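You operate a simulated robot arm through the tools that you are given. There is no shell and no other tool.

The job below is to be done with a simulated robot arm. You get a single attempt, and the scene is never put back.

JOB
Funnel what is left in the jug back into the bottle.
Fine: funnel in the neck first; jug back, funnel back in its holder. Set down upright: blue jug.

It is judged by the outcome, as a careful person would: the job done as asked, and still so three seconds after it is handed in. It fails if anything else is knocked over, pushed out of place, dropped, spilled or broken.

ROBOT AND FRAMES
A 6-joint arm with a two-finger gripper, fixed in place. Base frame: the origin is on the floor under the middle of its stand, x ahead of it, y to its left, z up; the work surface is at about z = 0.385. Lengths are in m, angles in degrees, forces in N, time in s.
It reaches about 0.754 m from its shoulder. Its first joint turns from -66.0 to 66.0 degrees. Payload 2.45 kg.
Tool frame: the origin (TCP) lies between the finger pads and is the grasp point; the fingertips stand 0.03 m ahead of it; z points along the fingers, y is the line along which they close. The gripper opens to 0.106 m; its body begins 0.079 m behind the TCP.
Orientation is told as [roll, pitch, yaw] about the base's x, y, z axes, in that order, counted from this pose: with the fingers straight down and closing along the base's y, the tool's x points along the base's -x, its y along +y and its z along -z.

CONTROLS
- The arm moves only by the tool jog_arm. Its argument "plan" is a list that holds one entry, the list of rows, each a list of 7 numbers: the turn, a rotation vector about the tool's x, y, z in degrees, then the shift along the tool's x, y, z in cm, then the opening, from 0 (shut) to 1 (fully open). In form: [[[wx, wy, wz, x, y, z, claw], ...]]. A call has 1 to 20 rows; each row shifts and turns the commanded pose from where the row before left it, along the tool's axes as they then stand. Rows are played at 5 a second. More than 0.05 m and 8.6 degrees between two rows, or a gripper value outside its range, and nothing of the call is played. Where a pose cannot be reached the arm comes as near as it can. A force on the tool above 40 N (or 10 N above the force at the start of the call, whichever is more), or a blocked arm, ends the call early, and 0.2 s more pass. Each finger travels about 0.153 m/s and halts on what it meets, pressing with about 41 N; the grip force reading is that of the motor and also rises with nothing between the fingers. The clock runs only during rows and for 0.2 s after the last one: add rows that do not move to give the fingers time. The reply holds the time, the measured pose of the TCP, the force on the tool along the base axes, the opening and the grip force, in the units named above and with some noise, with the torque about the TCP (base axes, N m) and any sound that the robot's microphone picked up, and new pictures: "views" is both (left out), scene, wrist or none.
- Cameras (640 x 400 px; columns grow to the right, rows downward): "scene" is fixed at [0.0481, 0.3997, 1.4259]; the picture's right is [-0.86, -0.51, 0.00], its down [-0.19, 0.32, -0.93] and it looks along [0.47, -0.80, -0.37] (base axes); focal length 332 px, centre (320, 200). "wrist" rides on the gripper at [0.076, -0.002, -0.106] in the tool frame; the picture's right is [0.02, 1.00, 0.00], its down [-0.78, 0.02, -0.62] and it looks along [-0.62, 0.01, 0.78] (tool axes); focal length 247 px, centre (320, 200). There is no depth. A picture from a camera that has moved, and an enlarged one, comes with that camera's place and axes in the base frame and with its lens.
- enlarge(camera, box): a new picture of the part [left, top, right, bottom] of that camera's present view, enlarged. No time passes.
- close_job(): hands the job in; it is judged then, once.

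Places have to be worked out from the pictures, the camera data and where the tool is seen. Open the gripper and draw the arm clear of the work before you hand the job in, unless the task says otherwise.

The tools are called after "Emit:" by a JSON object that holds its "api" and its "payload". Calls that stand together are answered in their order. jog_arm: Moves the arm, as the interface text tells. Its arguments: {"type":"object","properties":{"plan":{"type":"array"},"views":{"type":"string","enum":["both","scene","wrist","none"]}},"required":["plan"]} The other tools are called the same way: enlarge (camera, box) takes an enlarged picture of a part of a camera's view; close_job () hands the job in.

At the start:

```text
time_s: 0.0
ee_pos: [0.3049, -0.1088, 1.2961]
ee_rot: [0.0, 0.0, 0.0]
wrist_force: [-1.2, 0.3, -0.3]
torque: [0.06, 0.03, 0.0]
gripper_width: 0.106
gripper_force: 0.0
```

scene: 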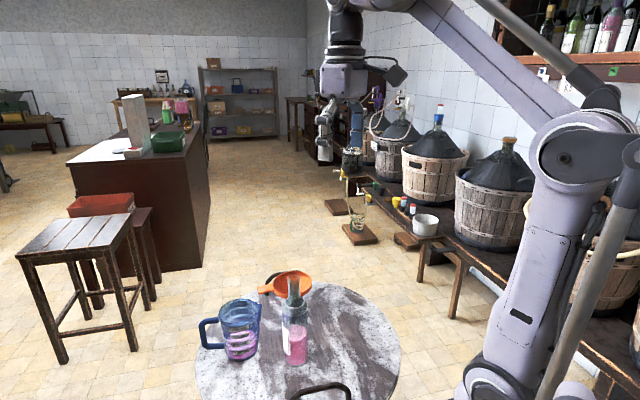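
wrist: 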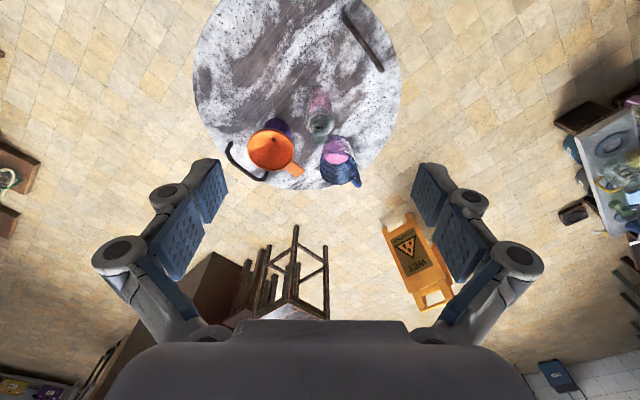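

The pictures show a round table with an orange funnel, a bottle with pink liquid and a blue jug. I'll enlarge both views to locate them.

Emit:
{"api": "enlarge", "payload": {"camera": "scene", "box": [190, 250, 410, 400]}}

Emit:
{"api": "enlarge", "payload": {"camera": "wrist", "box": [180, 60, 420, 210]}}

```text
2.67 times, centred on (300, 325) of scene
camera zoom: at [0.0481, 0.3997, 1.4259], right [-0.86, -0.51, 0.0], down [-0.19, 0.32, -0.93], along [0.47, -0.8, -0.37], focal length 884 px, centre (373, -133)
```

zoom: 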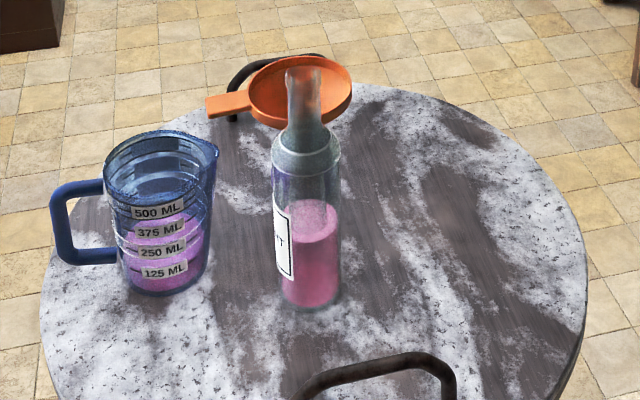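

```text
2.67 times, centred on (300, 135) of wrist
camera zoom: at [0.2277, -0.1105, 1.402], right [-0.02, 1.0, 0.0], down [0.78, 0.02, 0.62], along [0.62, 0.01, -0.78], focal length 659 px, centre (373, 373)
```

zoom: 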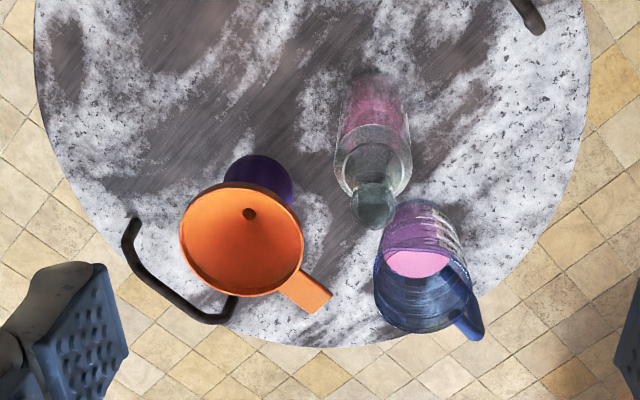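

Triangulating the bottle foot from both cameras gives roughly (0.41, -0.11, 0.73), which doesn't fit a surface at z = 0.385. I'll move the arm down 10 cm to get a second wrist view and settle it.

Emit:
{"api": "jog_arm", "payload": {"plan": [[[0, 0, 0, 0, 0, 2.5, 1], [0, 0, 0, 0, 0, 2.5, 1], [0, 0, 0, 0, 0, 2.5, 1], [0, 0, 0, 0, 0, 2.5, 1], [0, 0, 0, 0, 0, 0, 1]]], "views": "both"}}

Emit:
{"api": "enlarge", "payload": {"camera": "scene", "box": [270, 0, 430, 200]}}

Emit:
{"api": "enlarge", "payload": {"camera": "wrist", "box": [160, 20, 440, 195]}}

```text
time_s: 1.2
ee_pos: [0.3055, -0.111, 1.1949]
ee_rot: [0.0, -0.1, 0.0]
wrist_force: [0.0, 0.2, 0.1]
torque: [0.0, -0.03, 0.04]
gripper_width: 0.1062
gripper_force: 0.1
camera wrist: at [0.2284, -0.1119, 1.3003], right [-0.02, 1.0, 0.0], down [0.78, 0.02, 0.62], along [0.62, 0.01, -0.78], focal length 247 px, centre (320, 200)
```

scene: 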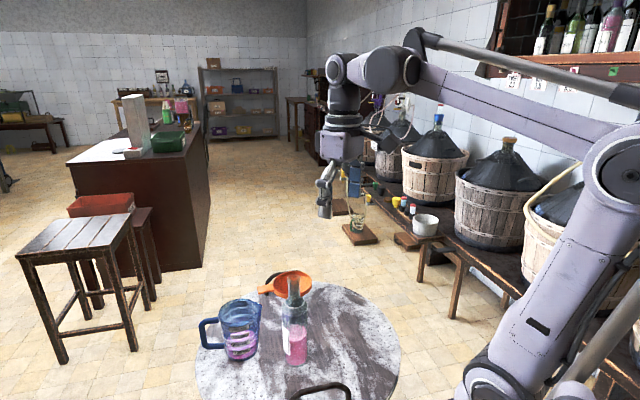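
wrist: 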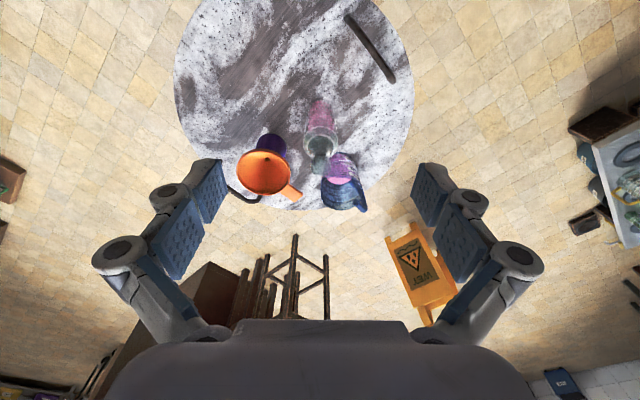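

```text
2.00 times, centred on (350, 100) of scene
camera zoom: at [0.0481, 0.3997, 1.4259], right [-0.86, -0.51, 0.0], down [-0.19, 0.32, -0.93], along [0.47, -0.8, -0.37], focal length 663 px, centre (260, 400)
```

zoom: 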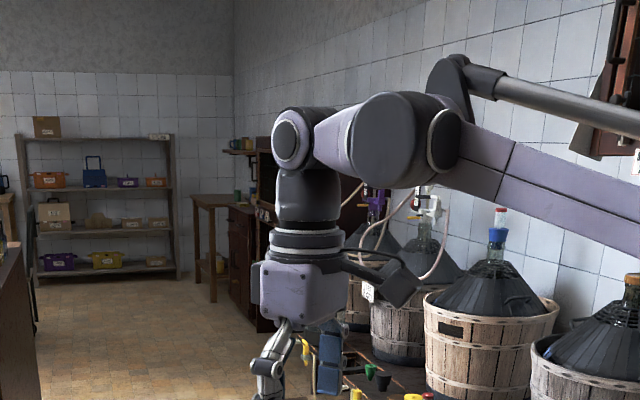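

```text
2.29 times, centred on (300, 108) of wrist
camera zoom: at [0.2284, -0.1119, 1.3003], right [-0.02, 1.0, 0.0], down [0.78, 0.02, 0.62], along [0.62, 0.01, -0.78], focal length 564 px, centre (366, 411)
```

zoom: 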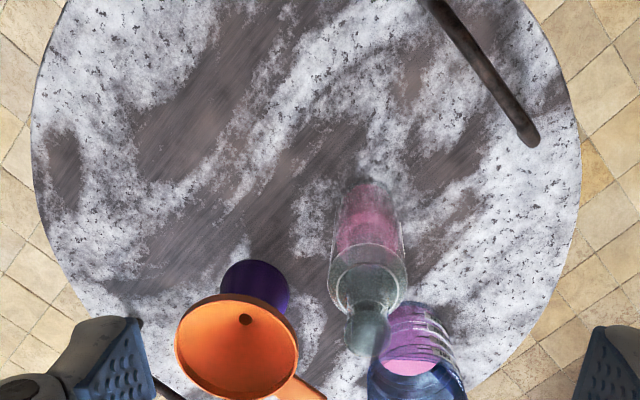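

The scale change between the two wrist views confirms that the round tabletop is near z ≈ 0.73, and the bottle top near 0.97. I'll back off a little toward the base and come lower, to see the funnel, holder, bottle and jug closer.

Emit:
{"api": "jog_arm", "payload": {"plan": [[[0, 0, 0, 1.5, 0, 2.5, 1], [0, 0, 0, 1.5, 0, 2.5, 1], [0, 0, 0, 1.5, 0, 2.5, 1], [0, 0, 0, 1.5, 0, 2.5, 1], [0, 0, 0, 0, 0, 0, 1]]], "views": "both"}}

Emit:
{"api": "enlarge", "payload": {"camera": "wrist", "box": [160, 60, 440, 235]}}

```text
time_s: 2.4
ee_pos: [0.2402, -0.113, 1.0962]
ee_rot: [0.1, 0.0, 0.0]
wrist_force: [-0.2, -0.2, 0.3]
torque: [0.02, 0.05, -0.03]
gripper_width: 0.1061
gripper_force: 0.0
camera wrist: at [0.165, -0.115, 1.201], right [-0.02, 1.0, 0.0], down [0.78, 0.02, 0.62], along [0.62, 0.01, -0.78], focal length 247 px, centre (320, 200)
```

scene: 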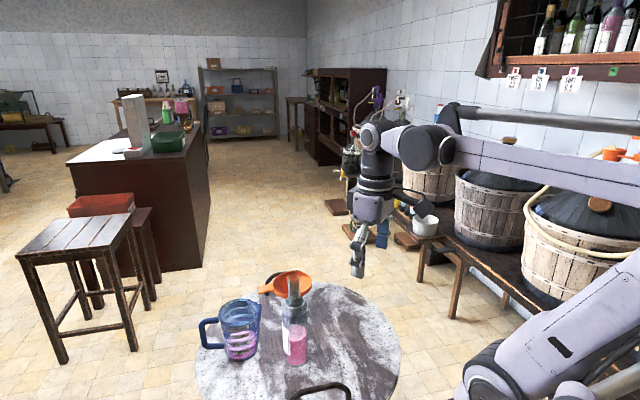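
wrist: 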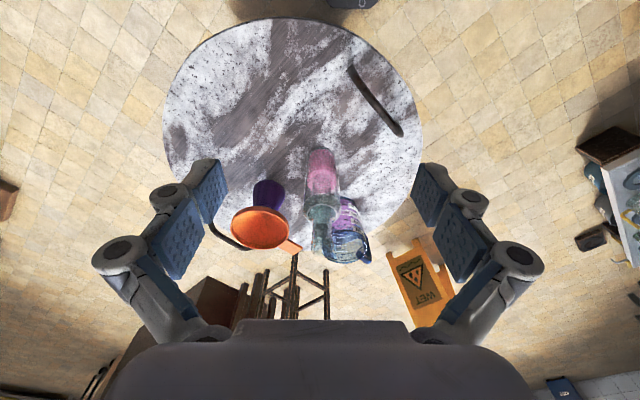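

```text
2.29 times, centred on (300, 148) of wrist
camera zoom: at [0.165, -0.115, 1.201], right [-0.02, 1.0, 0.0], down [0.78, 0.02, 0.62], along [0.62, 0.01, -0.78], focal length 564 px, centre (366, 320)
```

zoom: 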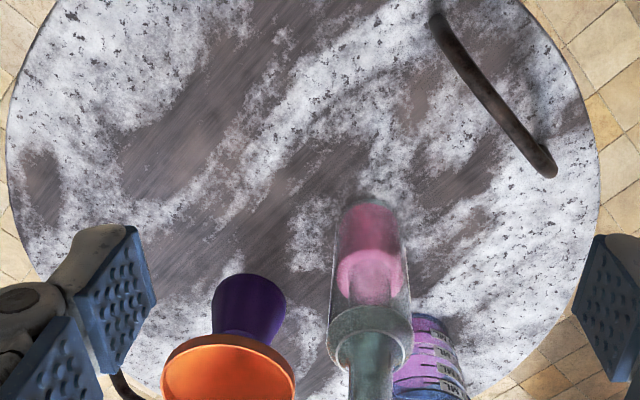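

The funnel sits on a purple holder, rim near (0.50, -0.22, 0.87), with the jug behind the bottle. I'll tilt the wrist forward in place for a side-on look at heights and the handles.

Emit:
{"api": "jog_arm", "payload": {"plan": [[[0, -8, 0, 0, 0, 0, 1], [0, -8, 0, 0, 0, 0, 1], [0, -8, 0, 0, 0, 0, 1], [0, -8, 0, 0, 0, 0, 1], [0, 0, 0, 0, 0, 0, 1]]], "views": "both"}}

Emit:
{"api": "enlarge", "payload": {"camera": "wrist", "box": [200, 160, 440, 310]}}

```text
time_s: 3.6
ee_pos: [0.2446, -0.1092, 1.0975]
ee_rot: [0.1, -32.1, 0.0]
wrist_force: [0.3, 0.4, 0.2]
torque: [0.01, 0.02, 0.04]
gripper_width: 0.106
gripper_force: 0.1
camera wrist: at [0.1236, -0.1114, 1.1452], right [-0.02, 1.0, -0.01], down [0.33, 0.02, 0.94], along [0.94, 0.01, -0.33], focal length 247 px, centre (320, 200)
```

scene: 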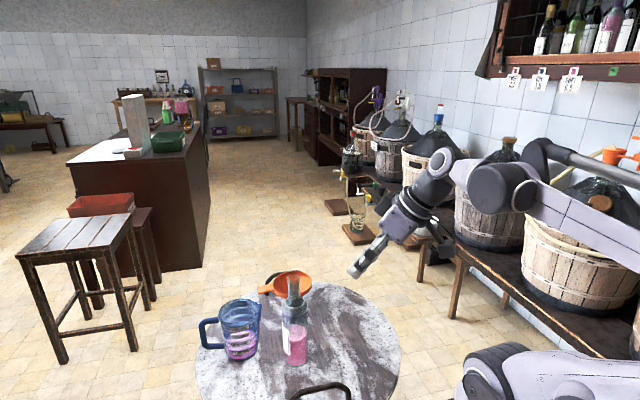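
wrist: 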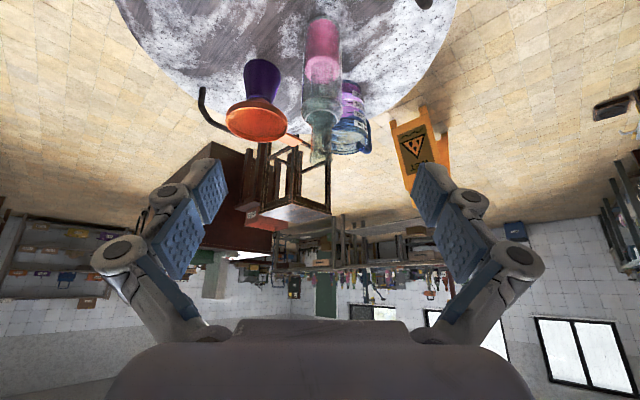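

```text
2.67 times, centred on (320, 235) of wrist
camera zoom: at [0.1236, -0.1114, 1.1452], right [-0.02, 1.0, -0.01], down [0.33, 0.02, 0.94], along [0.94, 0.01, -0.33], focal length 659 px, centre (320, 107)
```

zoom: 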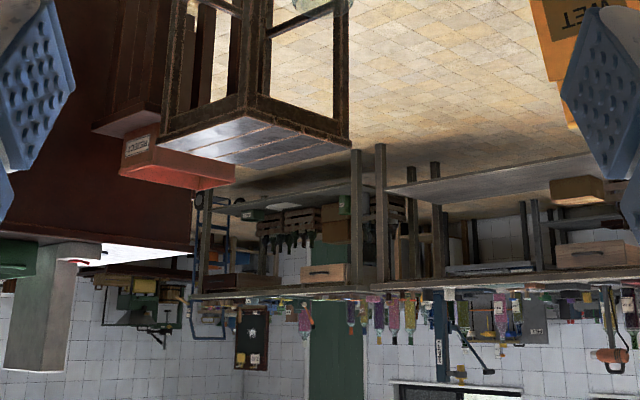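

Emit:
{"api": "enlarge", "payload": {"camera": "wrist", "box": [190, 0, 430, 170]}}

Emit:
{"api": "enlarge", "payload": {"camera": "wrist", "box": [280, 0, 400, 170]}}

Emit:
{"api": "enlarge", "payload": {"camera": "scene", "box": [245, 260, 345, 320]}}

Emit:
{"api": "enlarge", "payload": {"camera": "scene", "box": [190, 290, 320, 370]}}

```text
2.35 times, centred on (310, 85) of wrist
camera zoom: at [0.1236, -0.1114, 1.1452], right [-0.02, 1.0, -0.01], down [0.33, 0.02, 0.94], along [0.94, 0.01, -0.33], focal length 581 px, centre (344, 471)
```

zoom: 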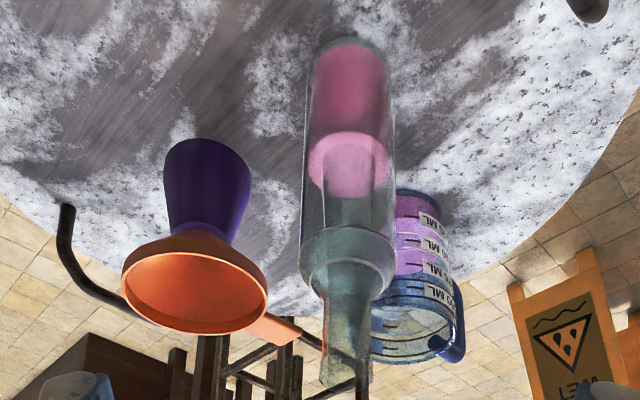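

```text
2.35 times, centred on (340, 85) of wrist
camera zoom: at [0.1236, -0.1114, 1.1452], right [-0.02, 1.0, -0.01], down [0.33, 0.02, 0.94], along [0.94, 0.01, -0.33], focal length 581 px, centre (273, 471)
```

zoom: 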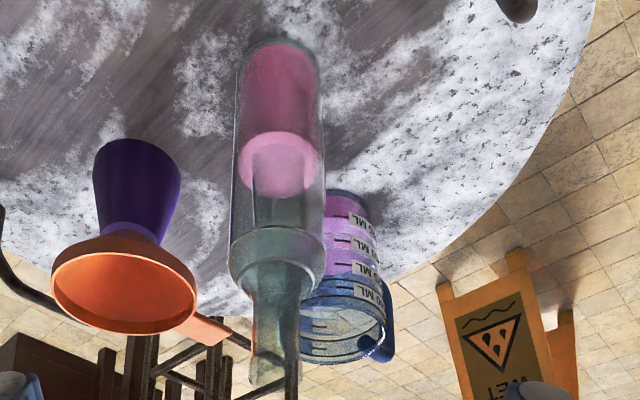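

```text
6.40 times, centred on (295, 290) of scene
camera zoom: at [0.0481, 0.3997, 1.4259], right [-0.86, -0.51, 0.0], down [-0.19, 0.32, -0.93], along [0.47, -0.8, -0.37], focal length 2122 px, centre (480, -376)
```

zoom: 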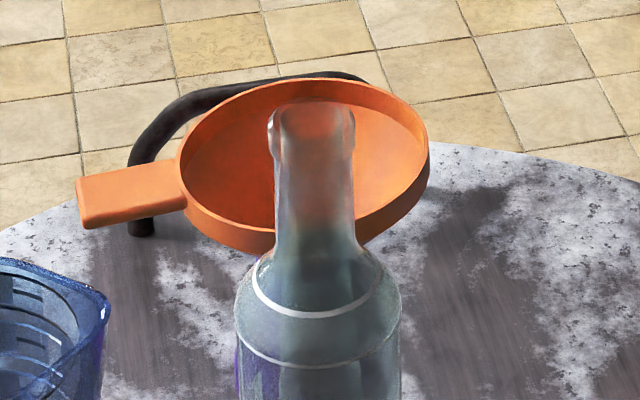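

```text
4.92 times, centred on (255, 330) of scene
camera zoom: at [0.0481, 0.3997, 1.4259], right [-0.86, -0.51, 0.0], down [-0.19, 0.32, -0.93], along [0.47, -0.8, -0.37], focal length 1632 px, centre (640, -440)
```

zoom: 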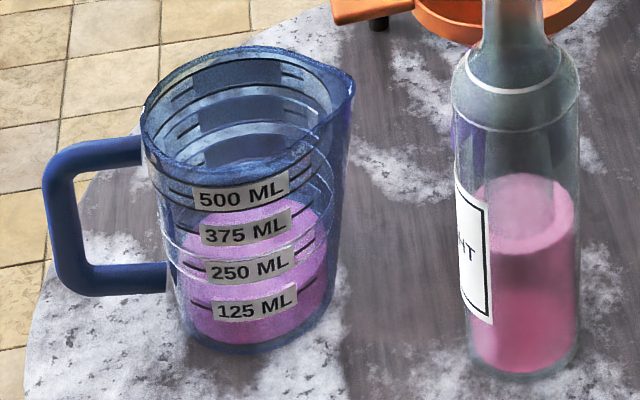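

I now have estimates: the bottle mouth is at (0.413, -0.109, 0.988), and the funnel rim centre at (0.503, -0.225, 0.868). The funnel tab's middle is about (0.557, -0.172, 0.865) pointing 44° from +x, and the jug is near (0.545, -0.055). I'll straighten the wrist, rise a bit and yaw 44° to line up with the tab.

Emit:
{"api": "jog_arm", "payload": {"plan": [[[0, 8, 0, 0, 0, 0, 0.6], [0, 8, 0, 0, 0, 0, 0.6], [0, 8, 0, 0, 0, 0, 0.6], [0, 8, 0, 0, 0, 0, 0.6], [0, 0, 0, 0, 0, -3, 0.6], [0, 0, -7.3333, 0, 0, 0, 0.6], [0, 0, -7.3333, 0, 0, 0, 0.6], [0, 0, -7.3333, 0, 0, 0, 0.6], [0, 0, -7.3333, 0, 0, 0, 0.6], [0, 0, -7.3333, 0, 0, 0, 0.6], [0, 0, -7.3335, 0, 0, 0, 0.6], [0, 0, 0, 0, 0, 0, 0.6]]], "views": "both"}}

```text
time_s: 6.2
ee_pos: [0.2446, -0.1094, 1.1264]
ee_rot: [-0.1, 0.1, 44.1]
wrist_force: [0.3, 1.0, -0.3]
torque: [0.0, 0.02, -0.02]
gripper_width: 0.0636
gripper_force: 0.1
camera wrist: at [0.1904, -0.1635, 1.2318], right [-0.71, 0.7, 0.0], down [0.55, 0.56, 0.62], along [0.44, 0.44, -0.78], focal length 247 px, centre (320, 200)
```

scene: 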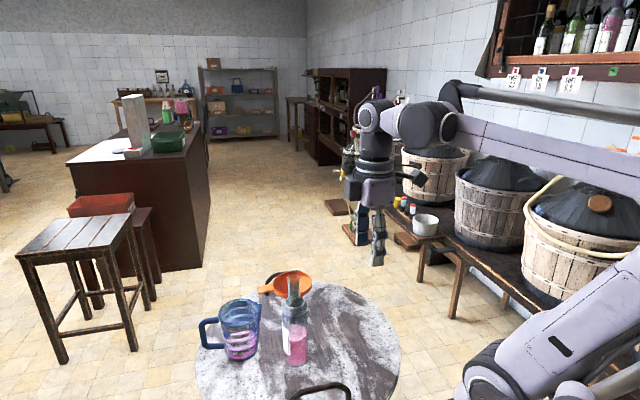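
wrist: 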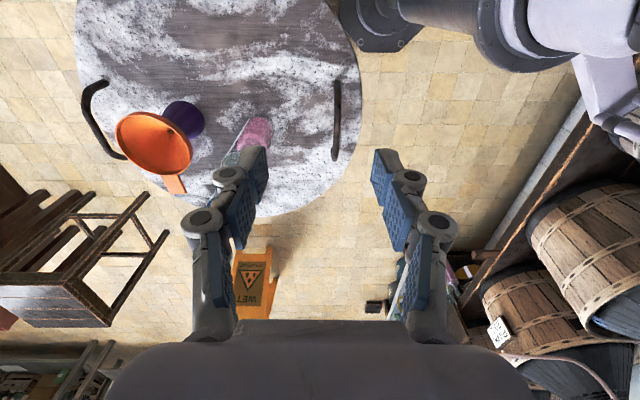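

The wrist is aligned with the tab direction. I'll move at this height to directly above the estimated tab middle, passing about 0.1 m above the bottle.

Emit:
{"api": "jog_arm", "payload": {"plan": [[[0, 0, 0, -2.2525, -3.2825, 0, 0.6], [0, 0, 0, -2.2525, -3.2825, 0, 0.6], [0, 0, 0, -2.2525, -3.2825, 0, 0.6], [0, 0, 0, -2.2525, -3.2825, 0, 0.6], [0, 0, 0, -2.2525, -3.2825, 0, 0.6], [0, 0, 0, -2.2525, -3.2825, 0, 0.6], [0, 0, 0, -2.2525, -3.2825, 0, 0.6], [0, 0, 0, -2.2525, -3.2825, 0, 0.6], [0, 0, 0, 0, 0, 0, 0.6]]], "views": "both"}}

Emit:
{"api": "enlarge", "payload": {"camera": "wrist", "box": [200, 0, 440, 150]}}

Emit:
{"api": "enlarge", "payload": {"camera": "scene", "box": [190, 180, 350, 380]}}

```text
time_s: 8.2
ee_pos: [0.5586, -0.171, 1.1252]
ee_rot: [0.0, -0.1, 44.0]
wrist_force: [-0.1, -0.3, 0.3]
torque: [0.02, 0.03, 0.02]
gripper_width: 0.0634
gripper_force: 0.0
camera wrist: at [0.5047, -0.2256, 1.2309], right [-0.71, 0.7, 0.0], down [0.55, 0.56, 0.62], along [0.44, 0.44, -0.78], focal length 247 px, centre (320, 200)
```

scene: 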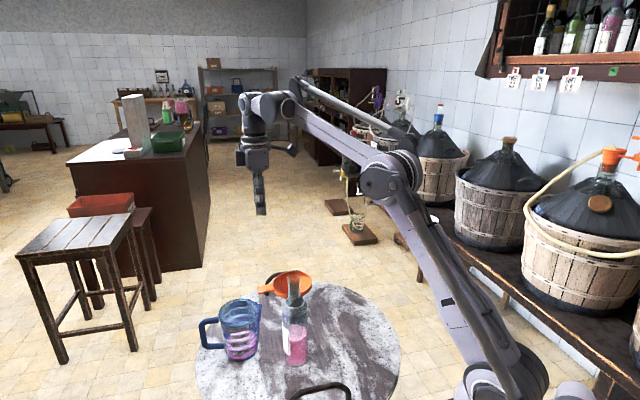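
wrist: 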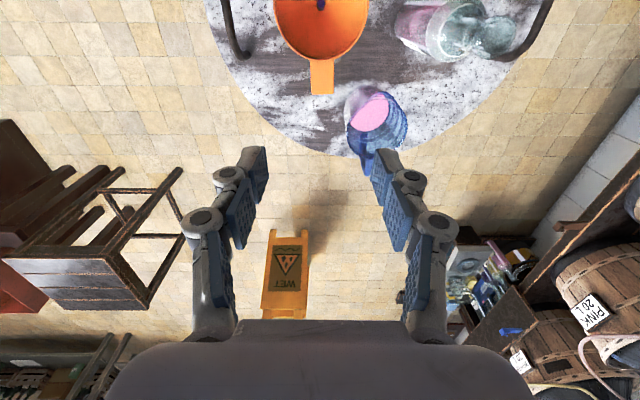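

```text
2.67 times, centred on (320, 75) of wrist
camera zoom: at [0.5047, -0.2256, 1.2309], right [-0.71, 0.7, 0.0], down [0.55, 0.56, 0.62], along [0.44, 0.44, -0.78], focal length 659 px, centre (320, 533)
```

zoom: 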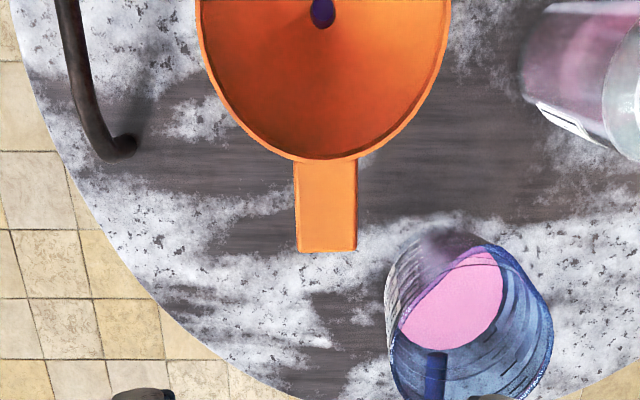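

```text
2.00 times, centred on (270, 280) of scene
camera zoom: at [0.0481, 0.3997, 1.4259], right [-0.86, -0.51, 0.0], down [-0.19, 0.32, -0.93], along [0.47, -0.8, -0.37], focal length 663 px, centre (420, 40)
```

zoom: 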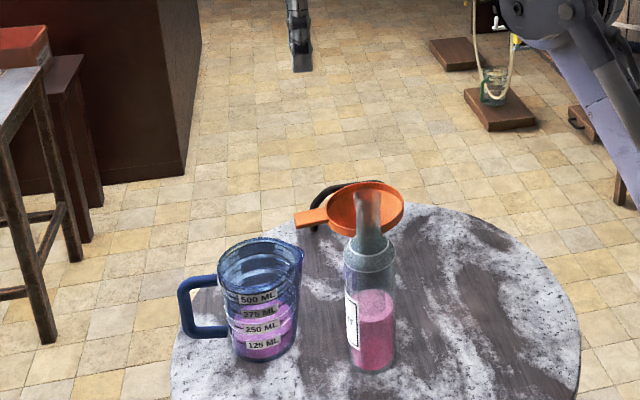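

The tab lies along the tool's x axis, centred within 3 mm of the TCP, about 31 mm wide and 42 mm long. I'll correct that offset and descend to just above it for a check.

Emit:
{"api": "jog_arm", "payload": {"plan": [[[0, 0, 0, -0.3, 0.16, 2, 0.6], [0, 0, 0, 0, 0, 3, 0.6], [0, 0, 0, 0, 0, 3, 0.6], [0, 0, 0, 0, 0, 3, 0.6], [0, 0, 0, 0, 0, 3, 0.6], [0, 0, 0, 0, 0, 3, 0.6], [0, 0, 0, 0, 0, 2, 0.6], [0, 0, 0, 0, 0, 0, 0.6]]], "views": "both"}}

Emit:
{"api": "enlarge", "payload": {"camera": "scene", "box": [220, 220, 340, 320]}}

Emit:
{"api": "enlarge", "payload": {"camera": "wrist", "box": [200, 60, 440, 210]}}

```text
time_s: 10.0
ee_pos: [0.5598, -0.1667, 0.9364]
ee_rot: [-0.1, 0.0, 44.1]
wrist_force: [-0.4, 0.5, -0.6]
torque: [-0.02, -0.03, 0.02]
gripper_width: 0.0636
gripper_force: 0.0
camera wrist: at [0.5055, -0.2213, 1.0419], right [-0.71, 0.7, 0.0], down [0.55, 0.56, 0.62], along [0.44, 0.44, -0.78], focal length 247 px, centre (320, 200)
```

scene: 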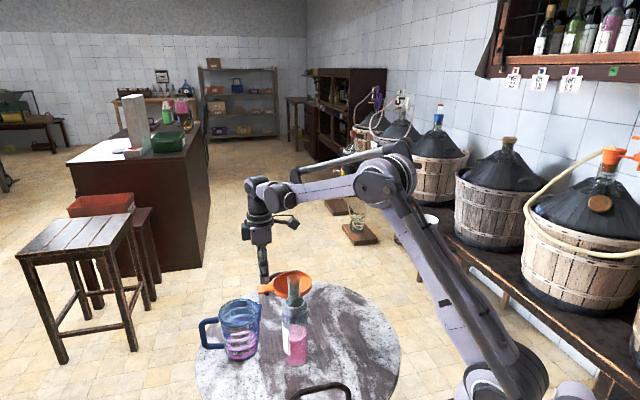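
wrist: 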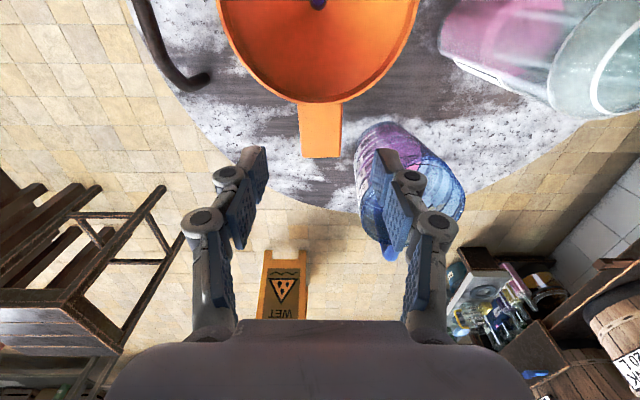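

```text
4.00 times, centred on (280, 270) of scene
camera zoom: at [0.0481, 0.3997, 1.4259], right [-0.86, -0.51, 0.0], down [-0.19, 0.32, -0.93], along [0.47, -0.8, -0.37], focal length 1326 px, centre (480, -80)
```

zoom: 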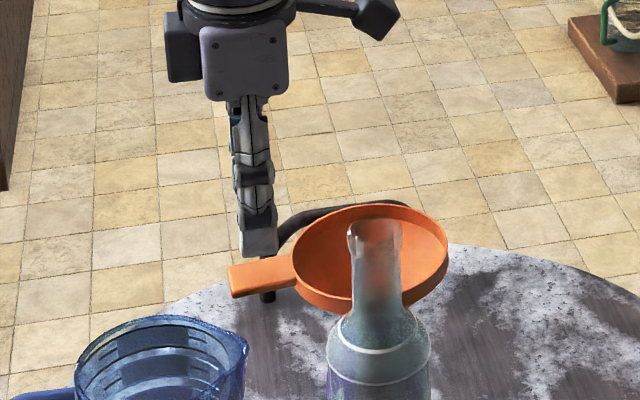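

```text
2.67 times, centred on (320, 135) of wrist
camera zoom: at [0.5055, -0.2213, 1.0419], right [-0.71, 0.7, 0.0], down [0.55, 0.56, 0.62], along [0.44, 0.44, -0.78], focal length 659 px, centre (320, 373)
```

zoom: 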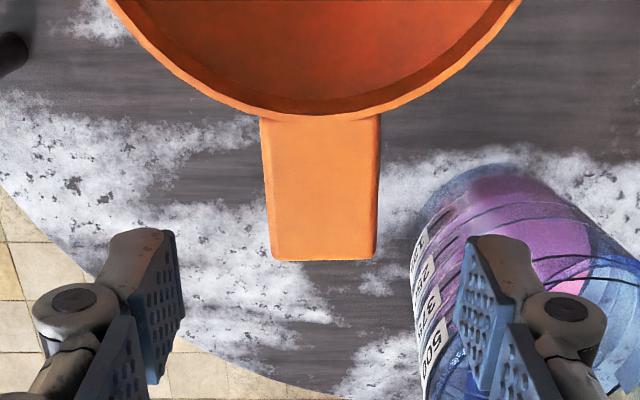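

The fingers straddle the tab symmetrically, and the tab top is about 0.868. I'll descend 7.5 cm so the pads sit on its edges, then close.

Emit:
{"api": "jog_arm", "payload": {"plan": [[[0, 0, 0, 0, 0, 2.5, 0.6], [0, 0, 0, 0, 0, 2.5, 0.6], [0, 0, 0, 0, 0, 1.5, 0.6], [0, 0, 0, 0, 0, 1.0, 0.6], [0, 0, 0, 0, 0, 0, 0.6]]], "views": "both"}}

Emit:
{"api": "enlarge", "payload": {"camera": "wrist", "box": [200, 60, 440, 210]}}

Emit:
{"api": "enlarge", "payload": {"camera": "scene", "box": [220, 220, 340, 320]}}

```text
time_s: 11.2
ee_pos: [0.5598, -0.1683, 0.863]
ee_rot: [0.0, 0.0, 44.0]
wrist_force: [0.6, 0.0, 0.1]
torque: [-0.01, 0.01, 0.0]
gripper_width: 0.0635
gripper_force: 0.2
camera wrist: at [0.505, -0.2227, 0.9678], right [-0.71, 0.7, 0.0], down [0.55, 0.56, 0.62], along [0.44, 0.44, -0.78], focal length 247 px, centre (320, 200)
```

scene: 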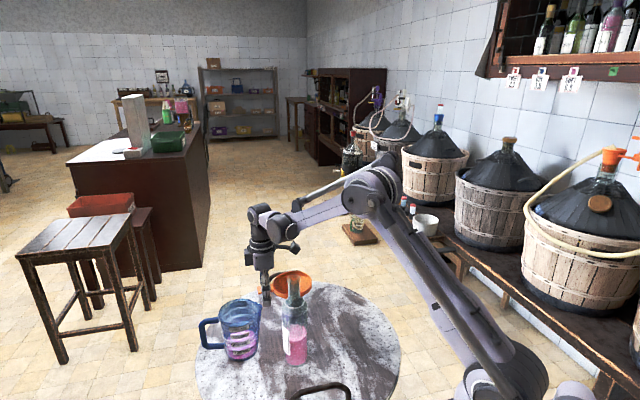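
wrist: 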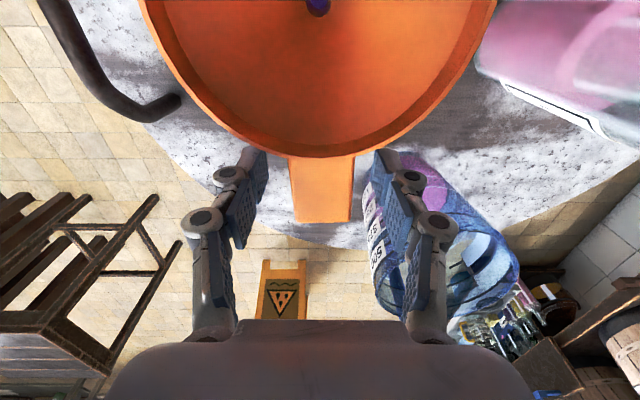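

```text
2.67 times, centred on (320, 135) of wrist
camera zoom: at [0.505, -0.2227, 0.9678], right [-0.71, 0.7, 0.0], down [0.55, 0.56, 0.62], along [0.44, 0.44, -0.78], focal length 659 px, centre (320, 373)
```

zoom: 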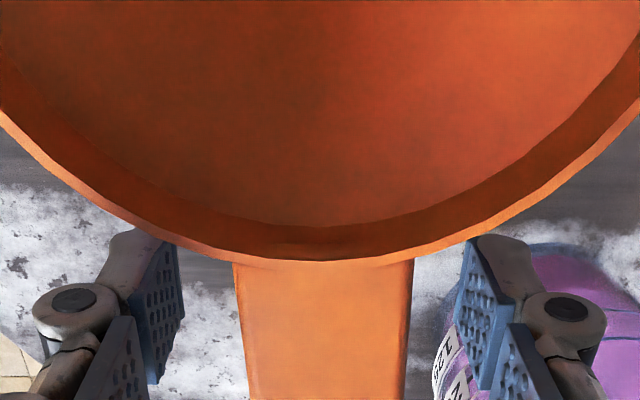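

```text
4.00 times, centred on (280, 270) of scene
camera zoom: at [0.0481, 0.3997, 1.4259], right [-0.86, -0.51, 0.0], down [-0.19, 0.32, -0.93], along [0.47, -0.8, -0.37], focal length 1326 px, centre (480, -80)
```

zoom: 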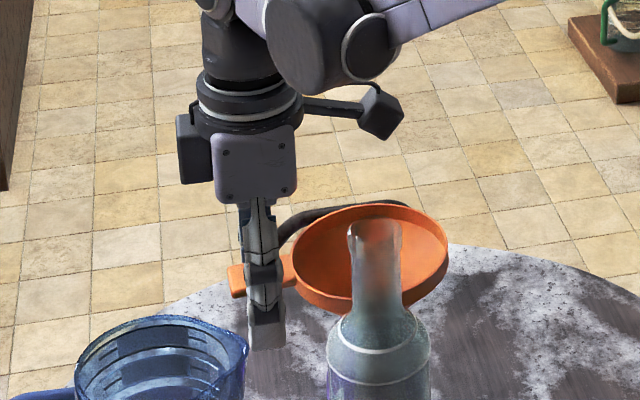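

The tab is between the pads, centred. I'll close the gripper now and hold.

Emit:
{"api": "jog_arm", "payload": {"plan": [[[0, 0, 0, 0, 0, 0, 0.3], [0, 0, 0, 0, 0, 0, 0.15], [0, 0, 0, 0, 0, 0, 0.0], [0, 0, 0, 0, 0, 0, 0.0], [0, 0, 0, 0, 0, 0, 0.0]]], "views": "both"}}

Emit:
{"api": "enlarge", "payload": {"camera": "scene", "box": [220, 220, 340, 320]}}

```text
time_s: 12.4
ee_pos: [0.5596, -0.1673, 0.8631]
ee_rot: [-0.1, 0.0, 44.0]
wrist_force: [1.2, -0.2, -0.7]
torque: [-0.04, -0.01, 0.02]
gripper_width: 0.0291
gripper_force: 41.0
camera wrist: at [0.505, -0.2226, 0.9681], right [-0.71, 0.7, 0.0], down [0.55, 0.56, 0.62], along [0.44, 0.44, -0.78], focal length 247 px, centre (320, 200)
```

scene: 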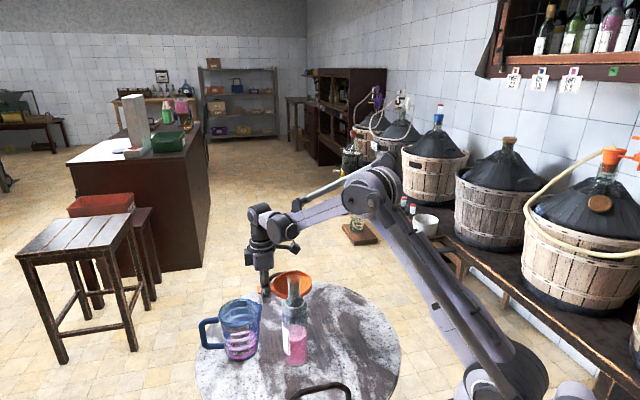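
wrist: 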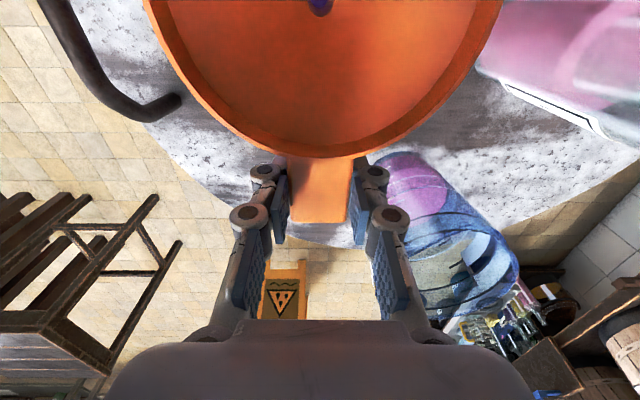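

```text
4.00 times, centred on (280, 270) of scene
camera zoom: at [0.0481, 0.3997, 1.4259], right [-0.86, -0.51, 0.0], down [-0.19, 0.32, -0.93], along [0.47, -0.8, -0.37], focal length 1326 px, centre (480, -80)
```

zoom: 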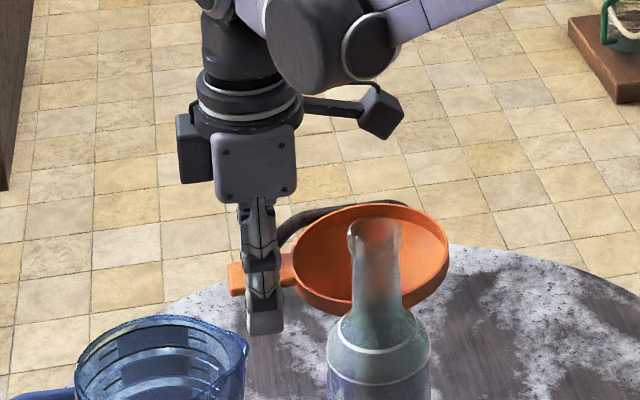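

The tab is gripped at 29 mm width with 41 N. I'll lift the funnel straight up out of the holder, slowly at first, and look.

Emit:
{"api": "jog_arm", "payload": {"plan": [[[0, 0, 0, 0, 0, -0.5, 0], [0, 0, 0, 0, 0, -1.0, 0], [0, 0, 0, 0, 0, -1.5, 0], [0, 0, 0, 0, 0, -1.5, 0], [0, 0, 0, 0, 0, -1.5, 0], [0, 0, 0, 0, 0, 0, 0]]], "views": "both"}}

Emit:
{"api": "enlarge", "payload": {"camera": "scene", "box": [220, 200, 360, 320]}}

```text
time_s: 13.8
ee_pos: [0.5577, -0.1699, 0.9229]
ee_rot: [-0.1, 0.0, 44.0]
wrist_force: [0.3, -0.2, -0.2]
torque: [0.04, 0.0, 0.0]
gripper_width: 0.0291
gripper_force: 40.6
camera wrist: at [0.504, -0.2247, 1.0286], right [-0.71, 0.7, 0.0], down [0.55, 0.56, 0.62], along [0.44, 0.44, -0.78], focal length 247 px, centre (320, 200)
```

scene: 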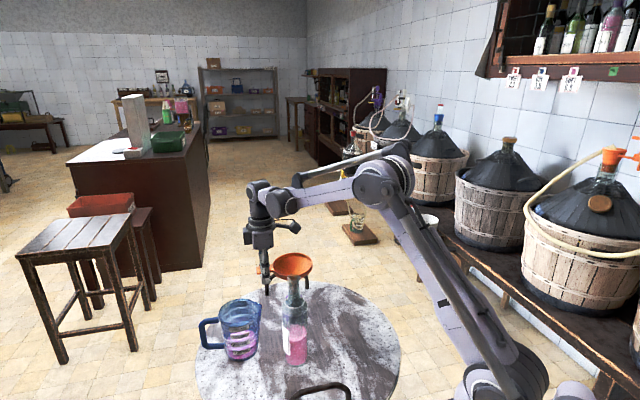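
wrist: 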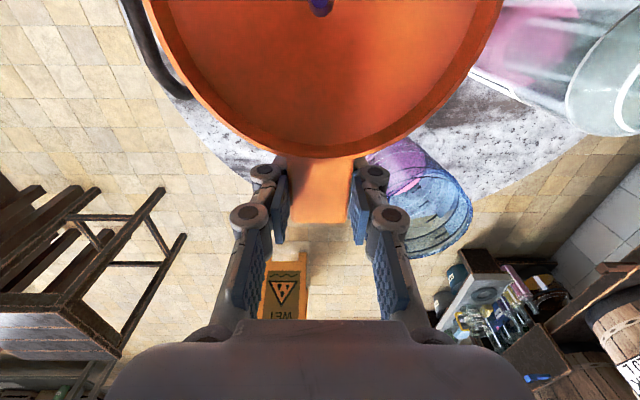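

```text
3.33 times, centred on (290, 260) of scene
camera zoom: at [0.0481, 0.3997, 1.4259], right [-0.86, -0.51, 0.0], down [-0.19, 0.32, -0.93], along [0.47, -0.8, -0.37], focal length 1105 px, centre (420, 0)
```

zoom: 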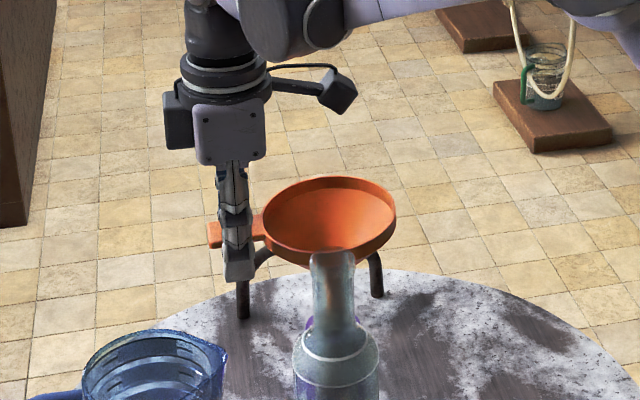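

The funnel rises level and firmly held. I'll continue straight up 14 cm so that the stem clears everything, then look at the stem length.

Emit:
{"api": "jog_arm", "payload": {"plan": [[[0, 0, 0, 0, 0, -2, 0], [0, 0, 0, 0, 0, -2, 0], [0, 0, 0, 0, 0, -2, 0], [0, 0, 0, 0, 0, -2, 0], [0, 0, 0, 0, 0, -2, 0], [0, 0, 0, 0, 0, -2, 0], [0, 0, 0, 0, 0, -2, 0], [0, 0, 0, 0, 0, 0, 0]]], "views": "both"}}

Emit:
{"api": "enlarge", "payload": {"camera": "scene", "box": [230, 180, 370, 320]}}

```text
time_s: 15.6
ee_pos: [0.5586, -0.1688, 1.0621]
ee_rot: [-0.1, -0.1, 44.0]
wrist_force: [-0.5, -1.3, 0.4]
torque: [0.05, -0.04, -0.02]
gripper_width: 0.029
gripper_force: 41.5
camera wrist: at [0.5047, -0.224, 1.1676], right [-0.71, 0.7, 0.0], down [0.55, 0.56, 0.62], along [0.44, 0.44, -0.78], focal length 247 px, centre (320, 200)
```

scene: 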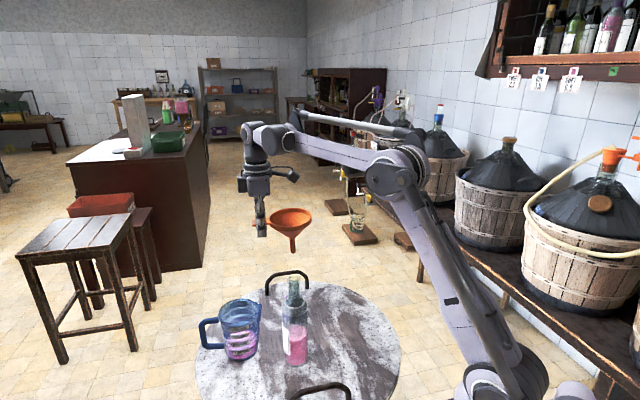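
wrist: 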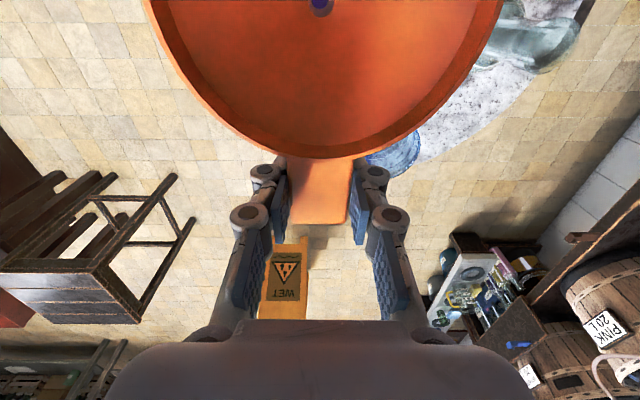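

```text
2.86 times, centred on (300, 250) of scene
camera zoom: at [0.0481, 0.3997, 1.4259], right [-0.86, -0.51, 0.0], down [-0.19, 0.32, -0.93], along [0.47, -0.8, -0.37], focal length 947 px, centre (377, 57)
```

zoom: 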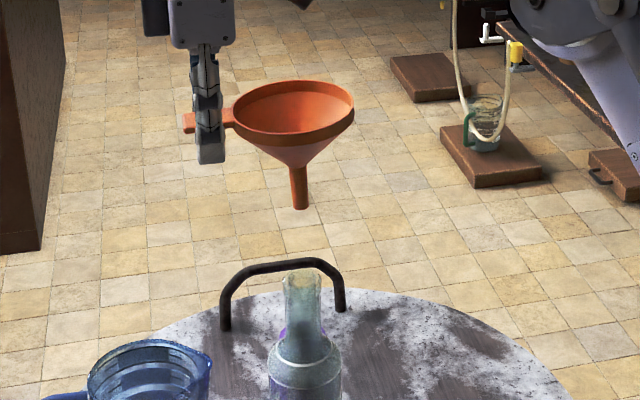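

The funnel is clear, its stem tip about 0.10 m below the TCP. I'll zoom on the bottle in the wrist view and on the scene for precise relative positions before moving over the neck.

Emit:
{"api": "enlarge", "payload": {"camera": "wrist", "box": [440, 0, 600, 100]}}

Emit:
{"api": "enlarge", "payload": {"camera": "wrist", "box": [280, 0, 360, 50]}}

Emit:
{"api": "enlarge", "payload": {"camera": "scene", "box": [260, 200, 340, 290]}}

```text
4.00 times, centred on (520, 50) of wrist
camera zoom: at [0.5047, -0.224, 1.1676], right [-0.71, 0.7, 0.0], down [0.55, 0.56, 0.62], along [0.44, 0.44, -0.78], focal length 988 px, centre (-480, 800)
```

zoom: 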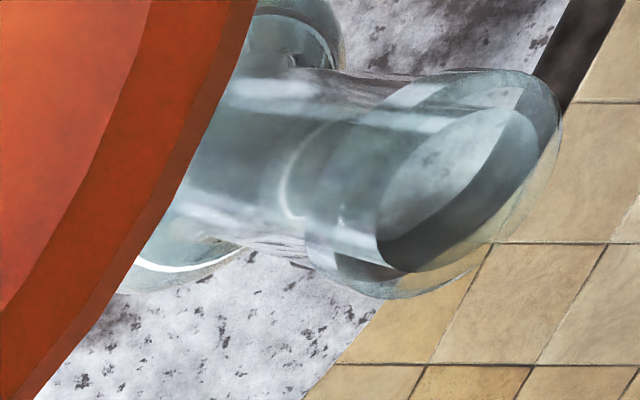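

```text
8.00 times, centred on (320, 25) of wrist
camera zoom: at [0.5047, -0.224, 1.1676], right [-0.71, 0.7, 0.0], down [0.55, 0.56, 0.62], along [0.44, 0.44, -0.78], focal length 1976 px, centre (320, 1600)
```

zoom: 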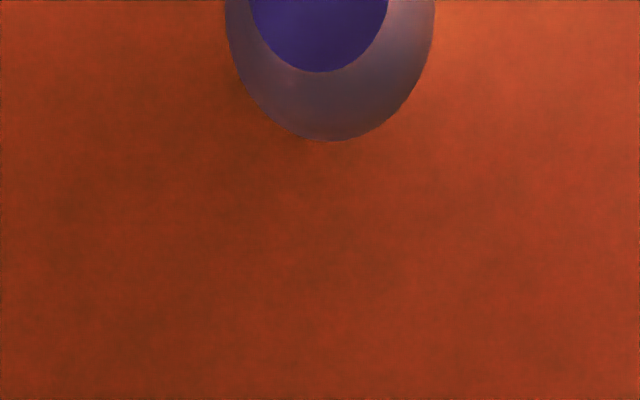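

```text
4.44 times, centred on (300, 245) of scene
camera zoom: at [0.0481, 0.3997, 1.4259], right [-0.86, -0.51, 0.0], down [-0.19, 0.32, -0.93], along [0.47, -0.8, -0.37], focal length 1474 px, centre (409, 0)
```

zoom: 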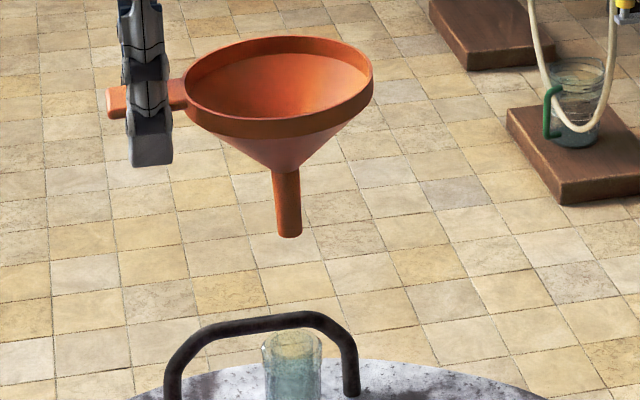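

The stem axis sits at about tool (0.079, -0.003), and the bottle mouth is at about (0.414, -0.107, 0.985). I'll raise 5 cm and carry the funnel to just above the mouth, stem tip about 2.5 cm over it.

Emit:
{"api": "jog_arm", "payload": {"plan": [[[0, 0, 0, 0, 0, -2.5, 0], [0, 0, 0, 0, 0, -2.5, 0], [0, 0, 0, -0.1, 0.8, 0, 0], [0, 0, 0, -0.2, 1.8, 0, 0], [0, 0, 0, -0.25, 2.2, 0, 0], [0, 0, 0, -0.25, 2.2, 0, 0], [0, 0, 0, -0.25, 2.2, 0, 0], [0, 0, 0, -0.25, 2.2, 0, 0], [0, 0, 0, -0.25, 2.0, 0, 0], [0, 0, 0, -0.16, 1.37, 0, 0], [0, 0, 0, 0, 0, 0, 0], [0, 0, 0, 0, 0, 0, 0]]], "views": "both"}}

Emit:
{"api": "enlarge", "payload": {"camera": "scene", "box": [240, 220, 360, 320]}}

Emit:
{"api": "enlarge", "payload": {"camera": "wrist", "box": [120, 0, 520, 250]}}

```text
time_s: 18.2
ee_pos: [0.4667, -0.0506, 1.1091]
ee_rot: [-0.2, 0.0, 44.0]
wrist_force: [-0.1, 0.0, 0.1]
torque: [0.03, -0.02, 0.0]
gripper_width: 0.0292
gripper_force: 40.7
camera wrist: at [0.4133, -0.1047, 1.2149], right [-0.71, 0.7, 0.0], down [0.55, 0.56, 0.62], along [0.44, 0.44, -0.78], focal length 247 px, centre (320, 200)
```

scene: 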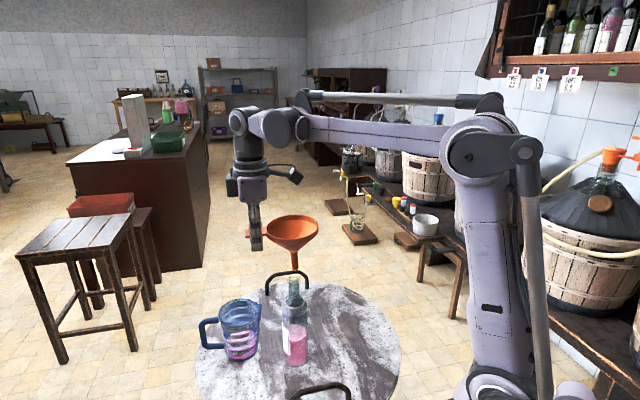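
wrist: 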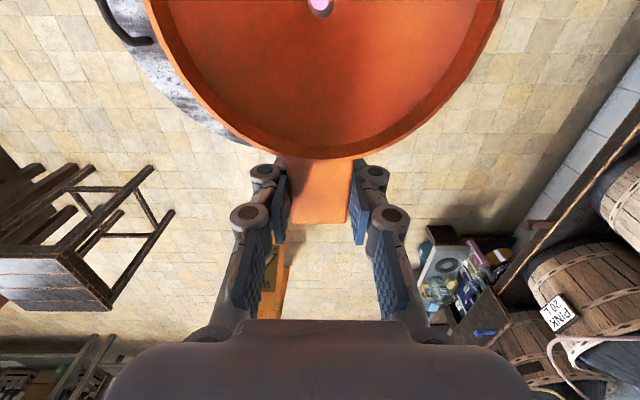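

```text
4.00 times, centred on (300, 270) of scene
camera zoom: at [0.0481, 0.3997, 1.4259], right [-0.86, -0.51, 0.0], down [-0.19, 0.32, -0.93], along [0.47, -0.8, -0.37], focal length 1326 px, centre (400, -80)
```

zoom: 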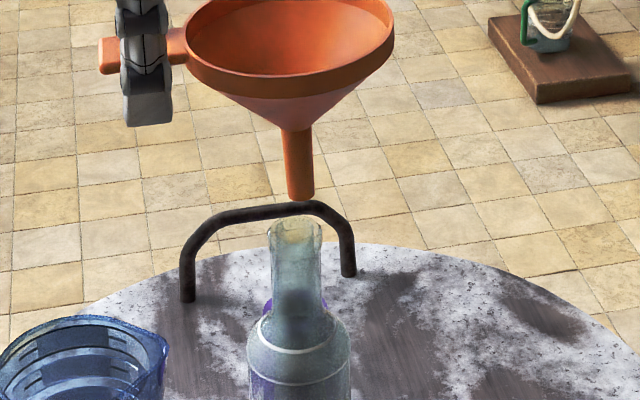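

```text
1.60 times, centred on (320, 125) of wrist
camera zoom: at [0.4133, -0.1047, 1.2149], right [-0.71, 0.7, 0.0], down [0.55, 0.56, 0.62], along [0.44, 0.44, -0.78], focal length 395 px, centre (320, 320)
```

zoom: 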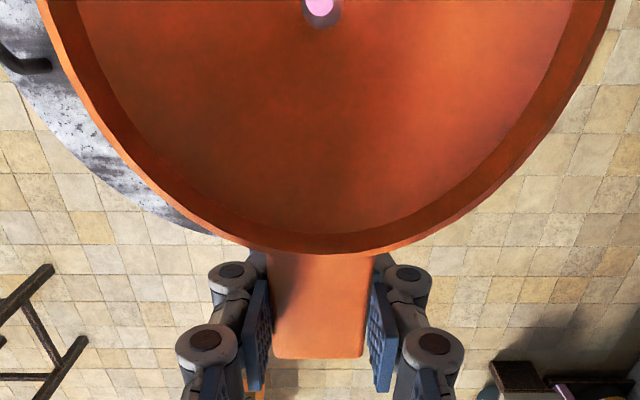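

Pink is visible through the funnel hole, so the alignment is close. The scene shows the stem about 4 mm to the right of the bottle axis. I'll zoom on the hole and on the mouth for the remaining correction.

Emit:
{"api": "enlarge", "payload": {"camera": "wrist", "box": [296, 0, 344, 30]}}

Emit:
{"api": "enlarge", "payload": {"camera": "scene", "box": [278, 250, 326, 300]}}

```text
13.33 times, centred on (320, 15) of wrist
camera zoom: at [0.4133, -0.1047, 1.2149], right [-0.71, 0.7, 0.0], down [0.55, 0.56, 0.62], along [0.44, 0.44, -0.78], focal length 3293 px, centre (320, 2667)
```

zoom: 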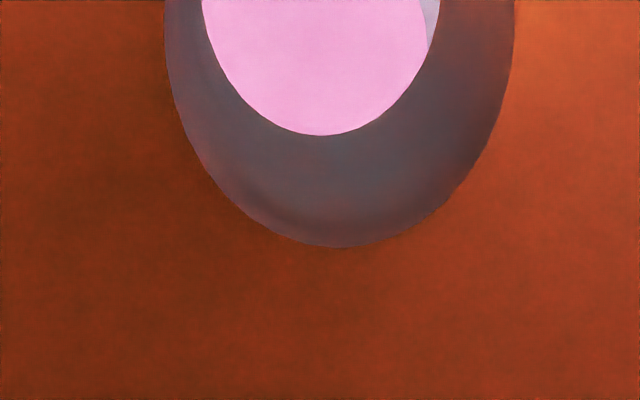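

```text
8.00 times, centred on (302, 275) of scene
camera zoom: at [0.0481, 0.3997, 1.4259], right [-0.86, -0.51, 0.0], down [-0.19, 0.32, -0.93], along [0.47, -0.8, -0.37], focal length 2652 px, centre (464, -400)
```

zoom: 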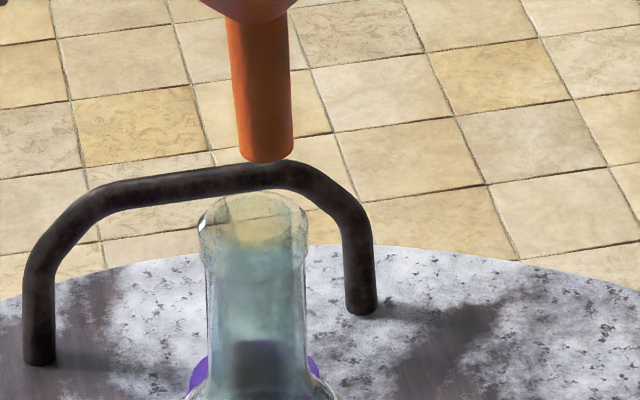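

The scene view and the hole view agree: the stem needs to go about 4.6 mm in +x and 1.5 mm in +y. I'll apply that and lower 1.5 cm, leaving about a 1 cm gap, then check again.

Emit:
{"api": "jog_arm", "payload": {"plan": [[[0, 0, 0, -0.44, -0.21, 0, 0], [0, 0, 0, 0, 0, 0.8, 0], [0, 0, 0, 0, 0, 0.7, 0], [0, 0, 0, 0, 0, 0, 0]]], "views": "none"}}

Emit:
{"api": "enlarge", "payload": {"camera": "wrist", "box": [296, 0, 344, 30]}}

Emit:
{"api": "enlarge", "payload": {"camera": "scene", "box": [278, 250, 326, 300]}}

```text
time_s: 19.2
ee_pos: [0.4707, -0.0508, 1.0968]
ee_rot: [-0.1, 0.0, 44.0]
wrist_force: [-0.5, -0.1, -0.7]
torque: [0.02, -0.01, -0.04]
gripper_width: 0.029
gripper_force: 41.1
```

```text
13.33 times, centred on (320, 15) of wrist
camera zoom: at [0.4172, -0.1041, 1.202], right [-0.71, 0.7, 0.0], down [0.55, 0.56, 0.62], along [0.44, 0.44, -0.78], focal length 3293 px, centre (320, 2667)
```

zoom: 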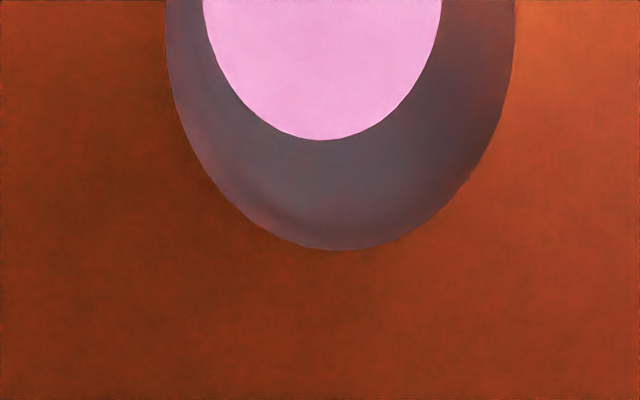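

```text
8.00 times, centred on (302, 275) of scene
camera zoom: at [0.0481, 0.3997, 1.4259], right [-0.86, -0.51, 0.0], down [-0.19, 0.32, -0.93], along [0.47, -0.8, -0.37], focal length 2652 px, centre (464, -400)
```

zoom: 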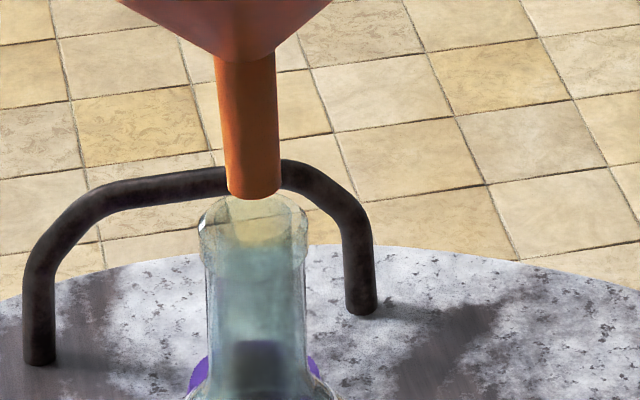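

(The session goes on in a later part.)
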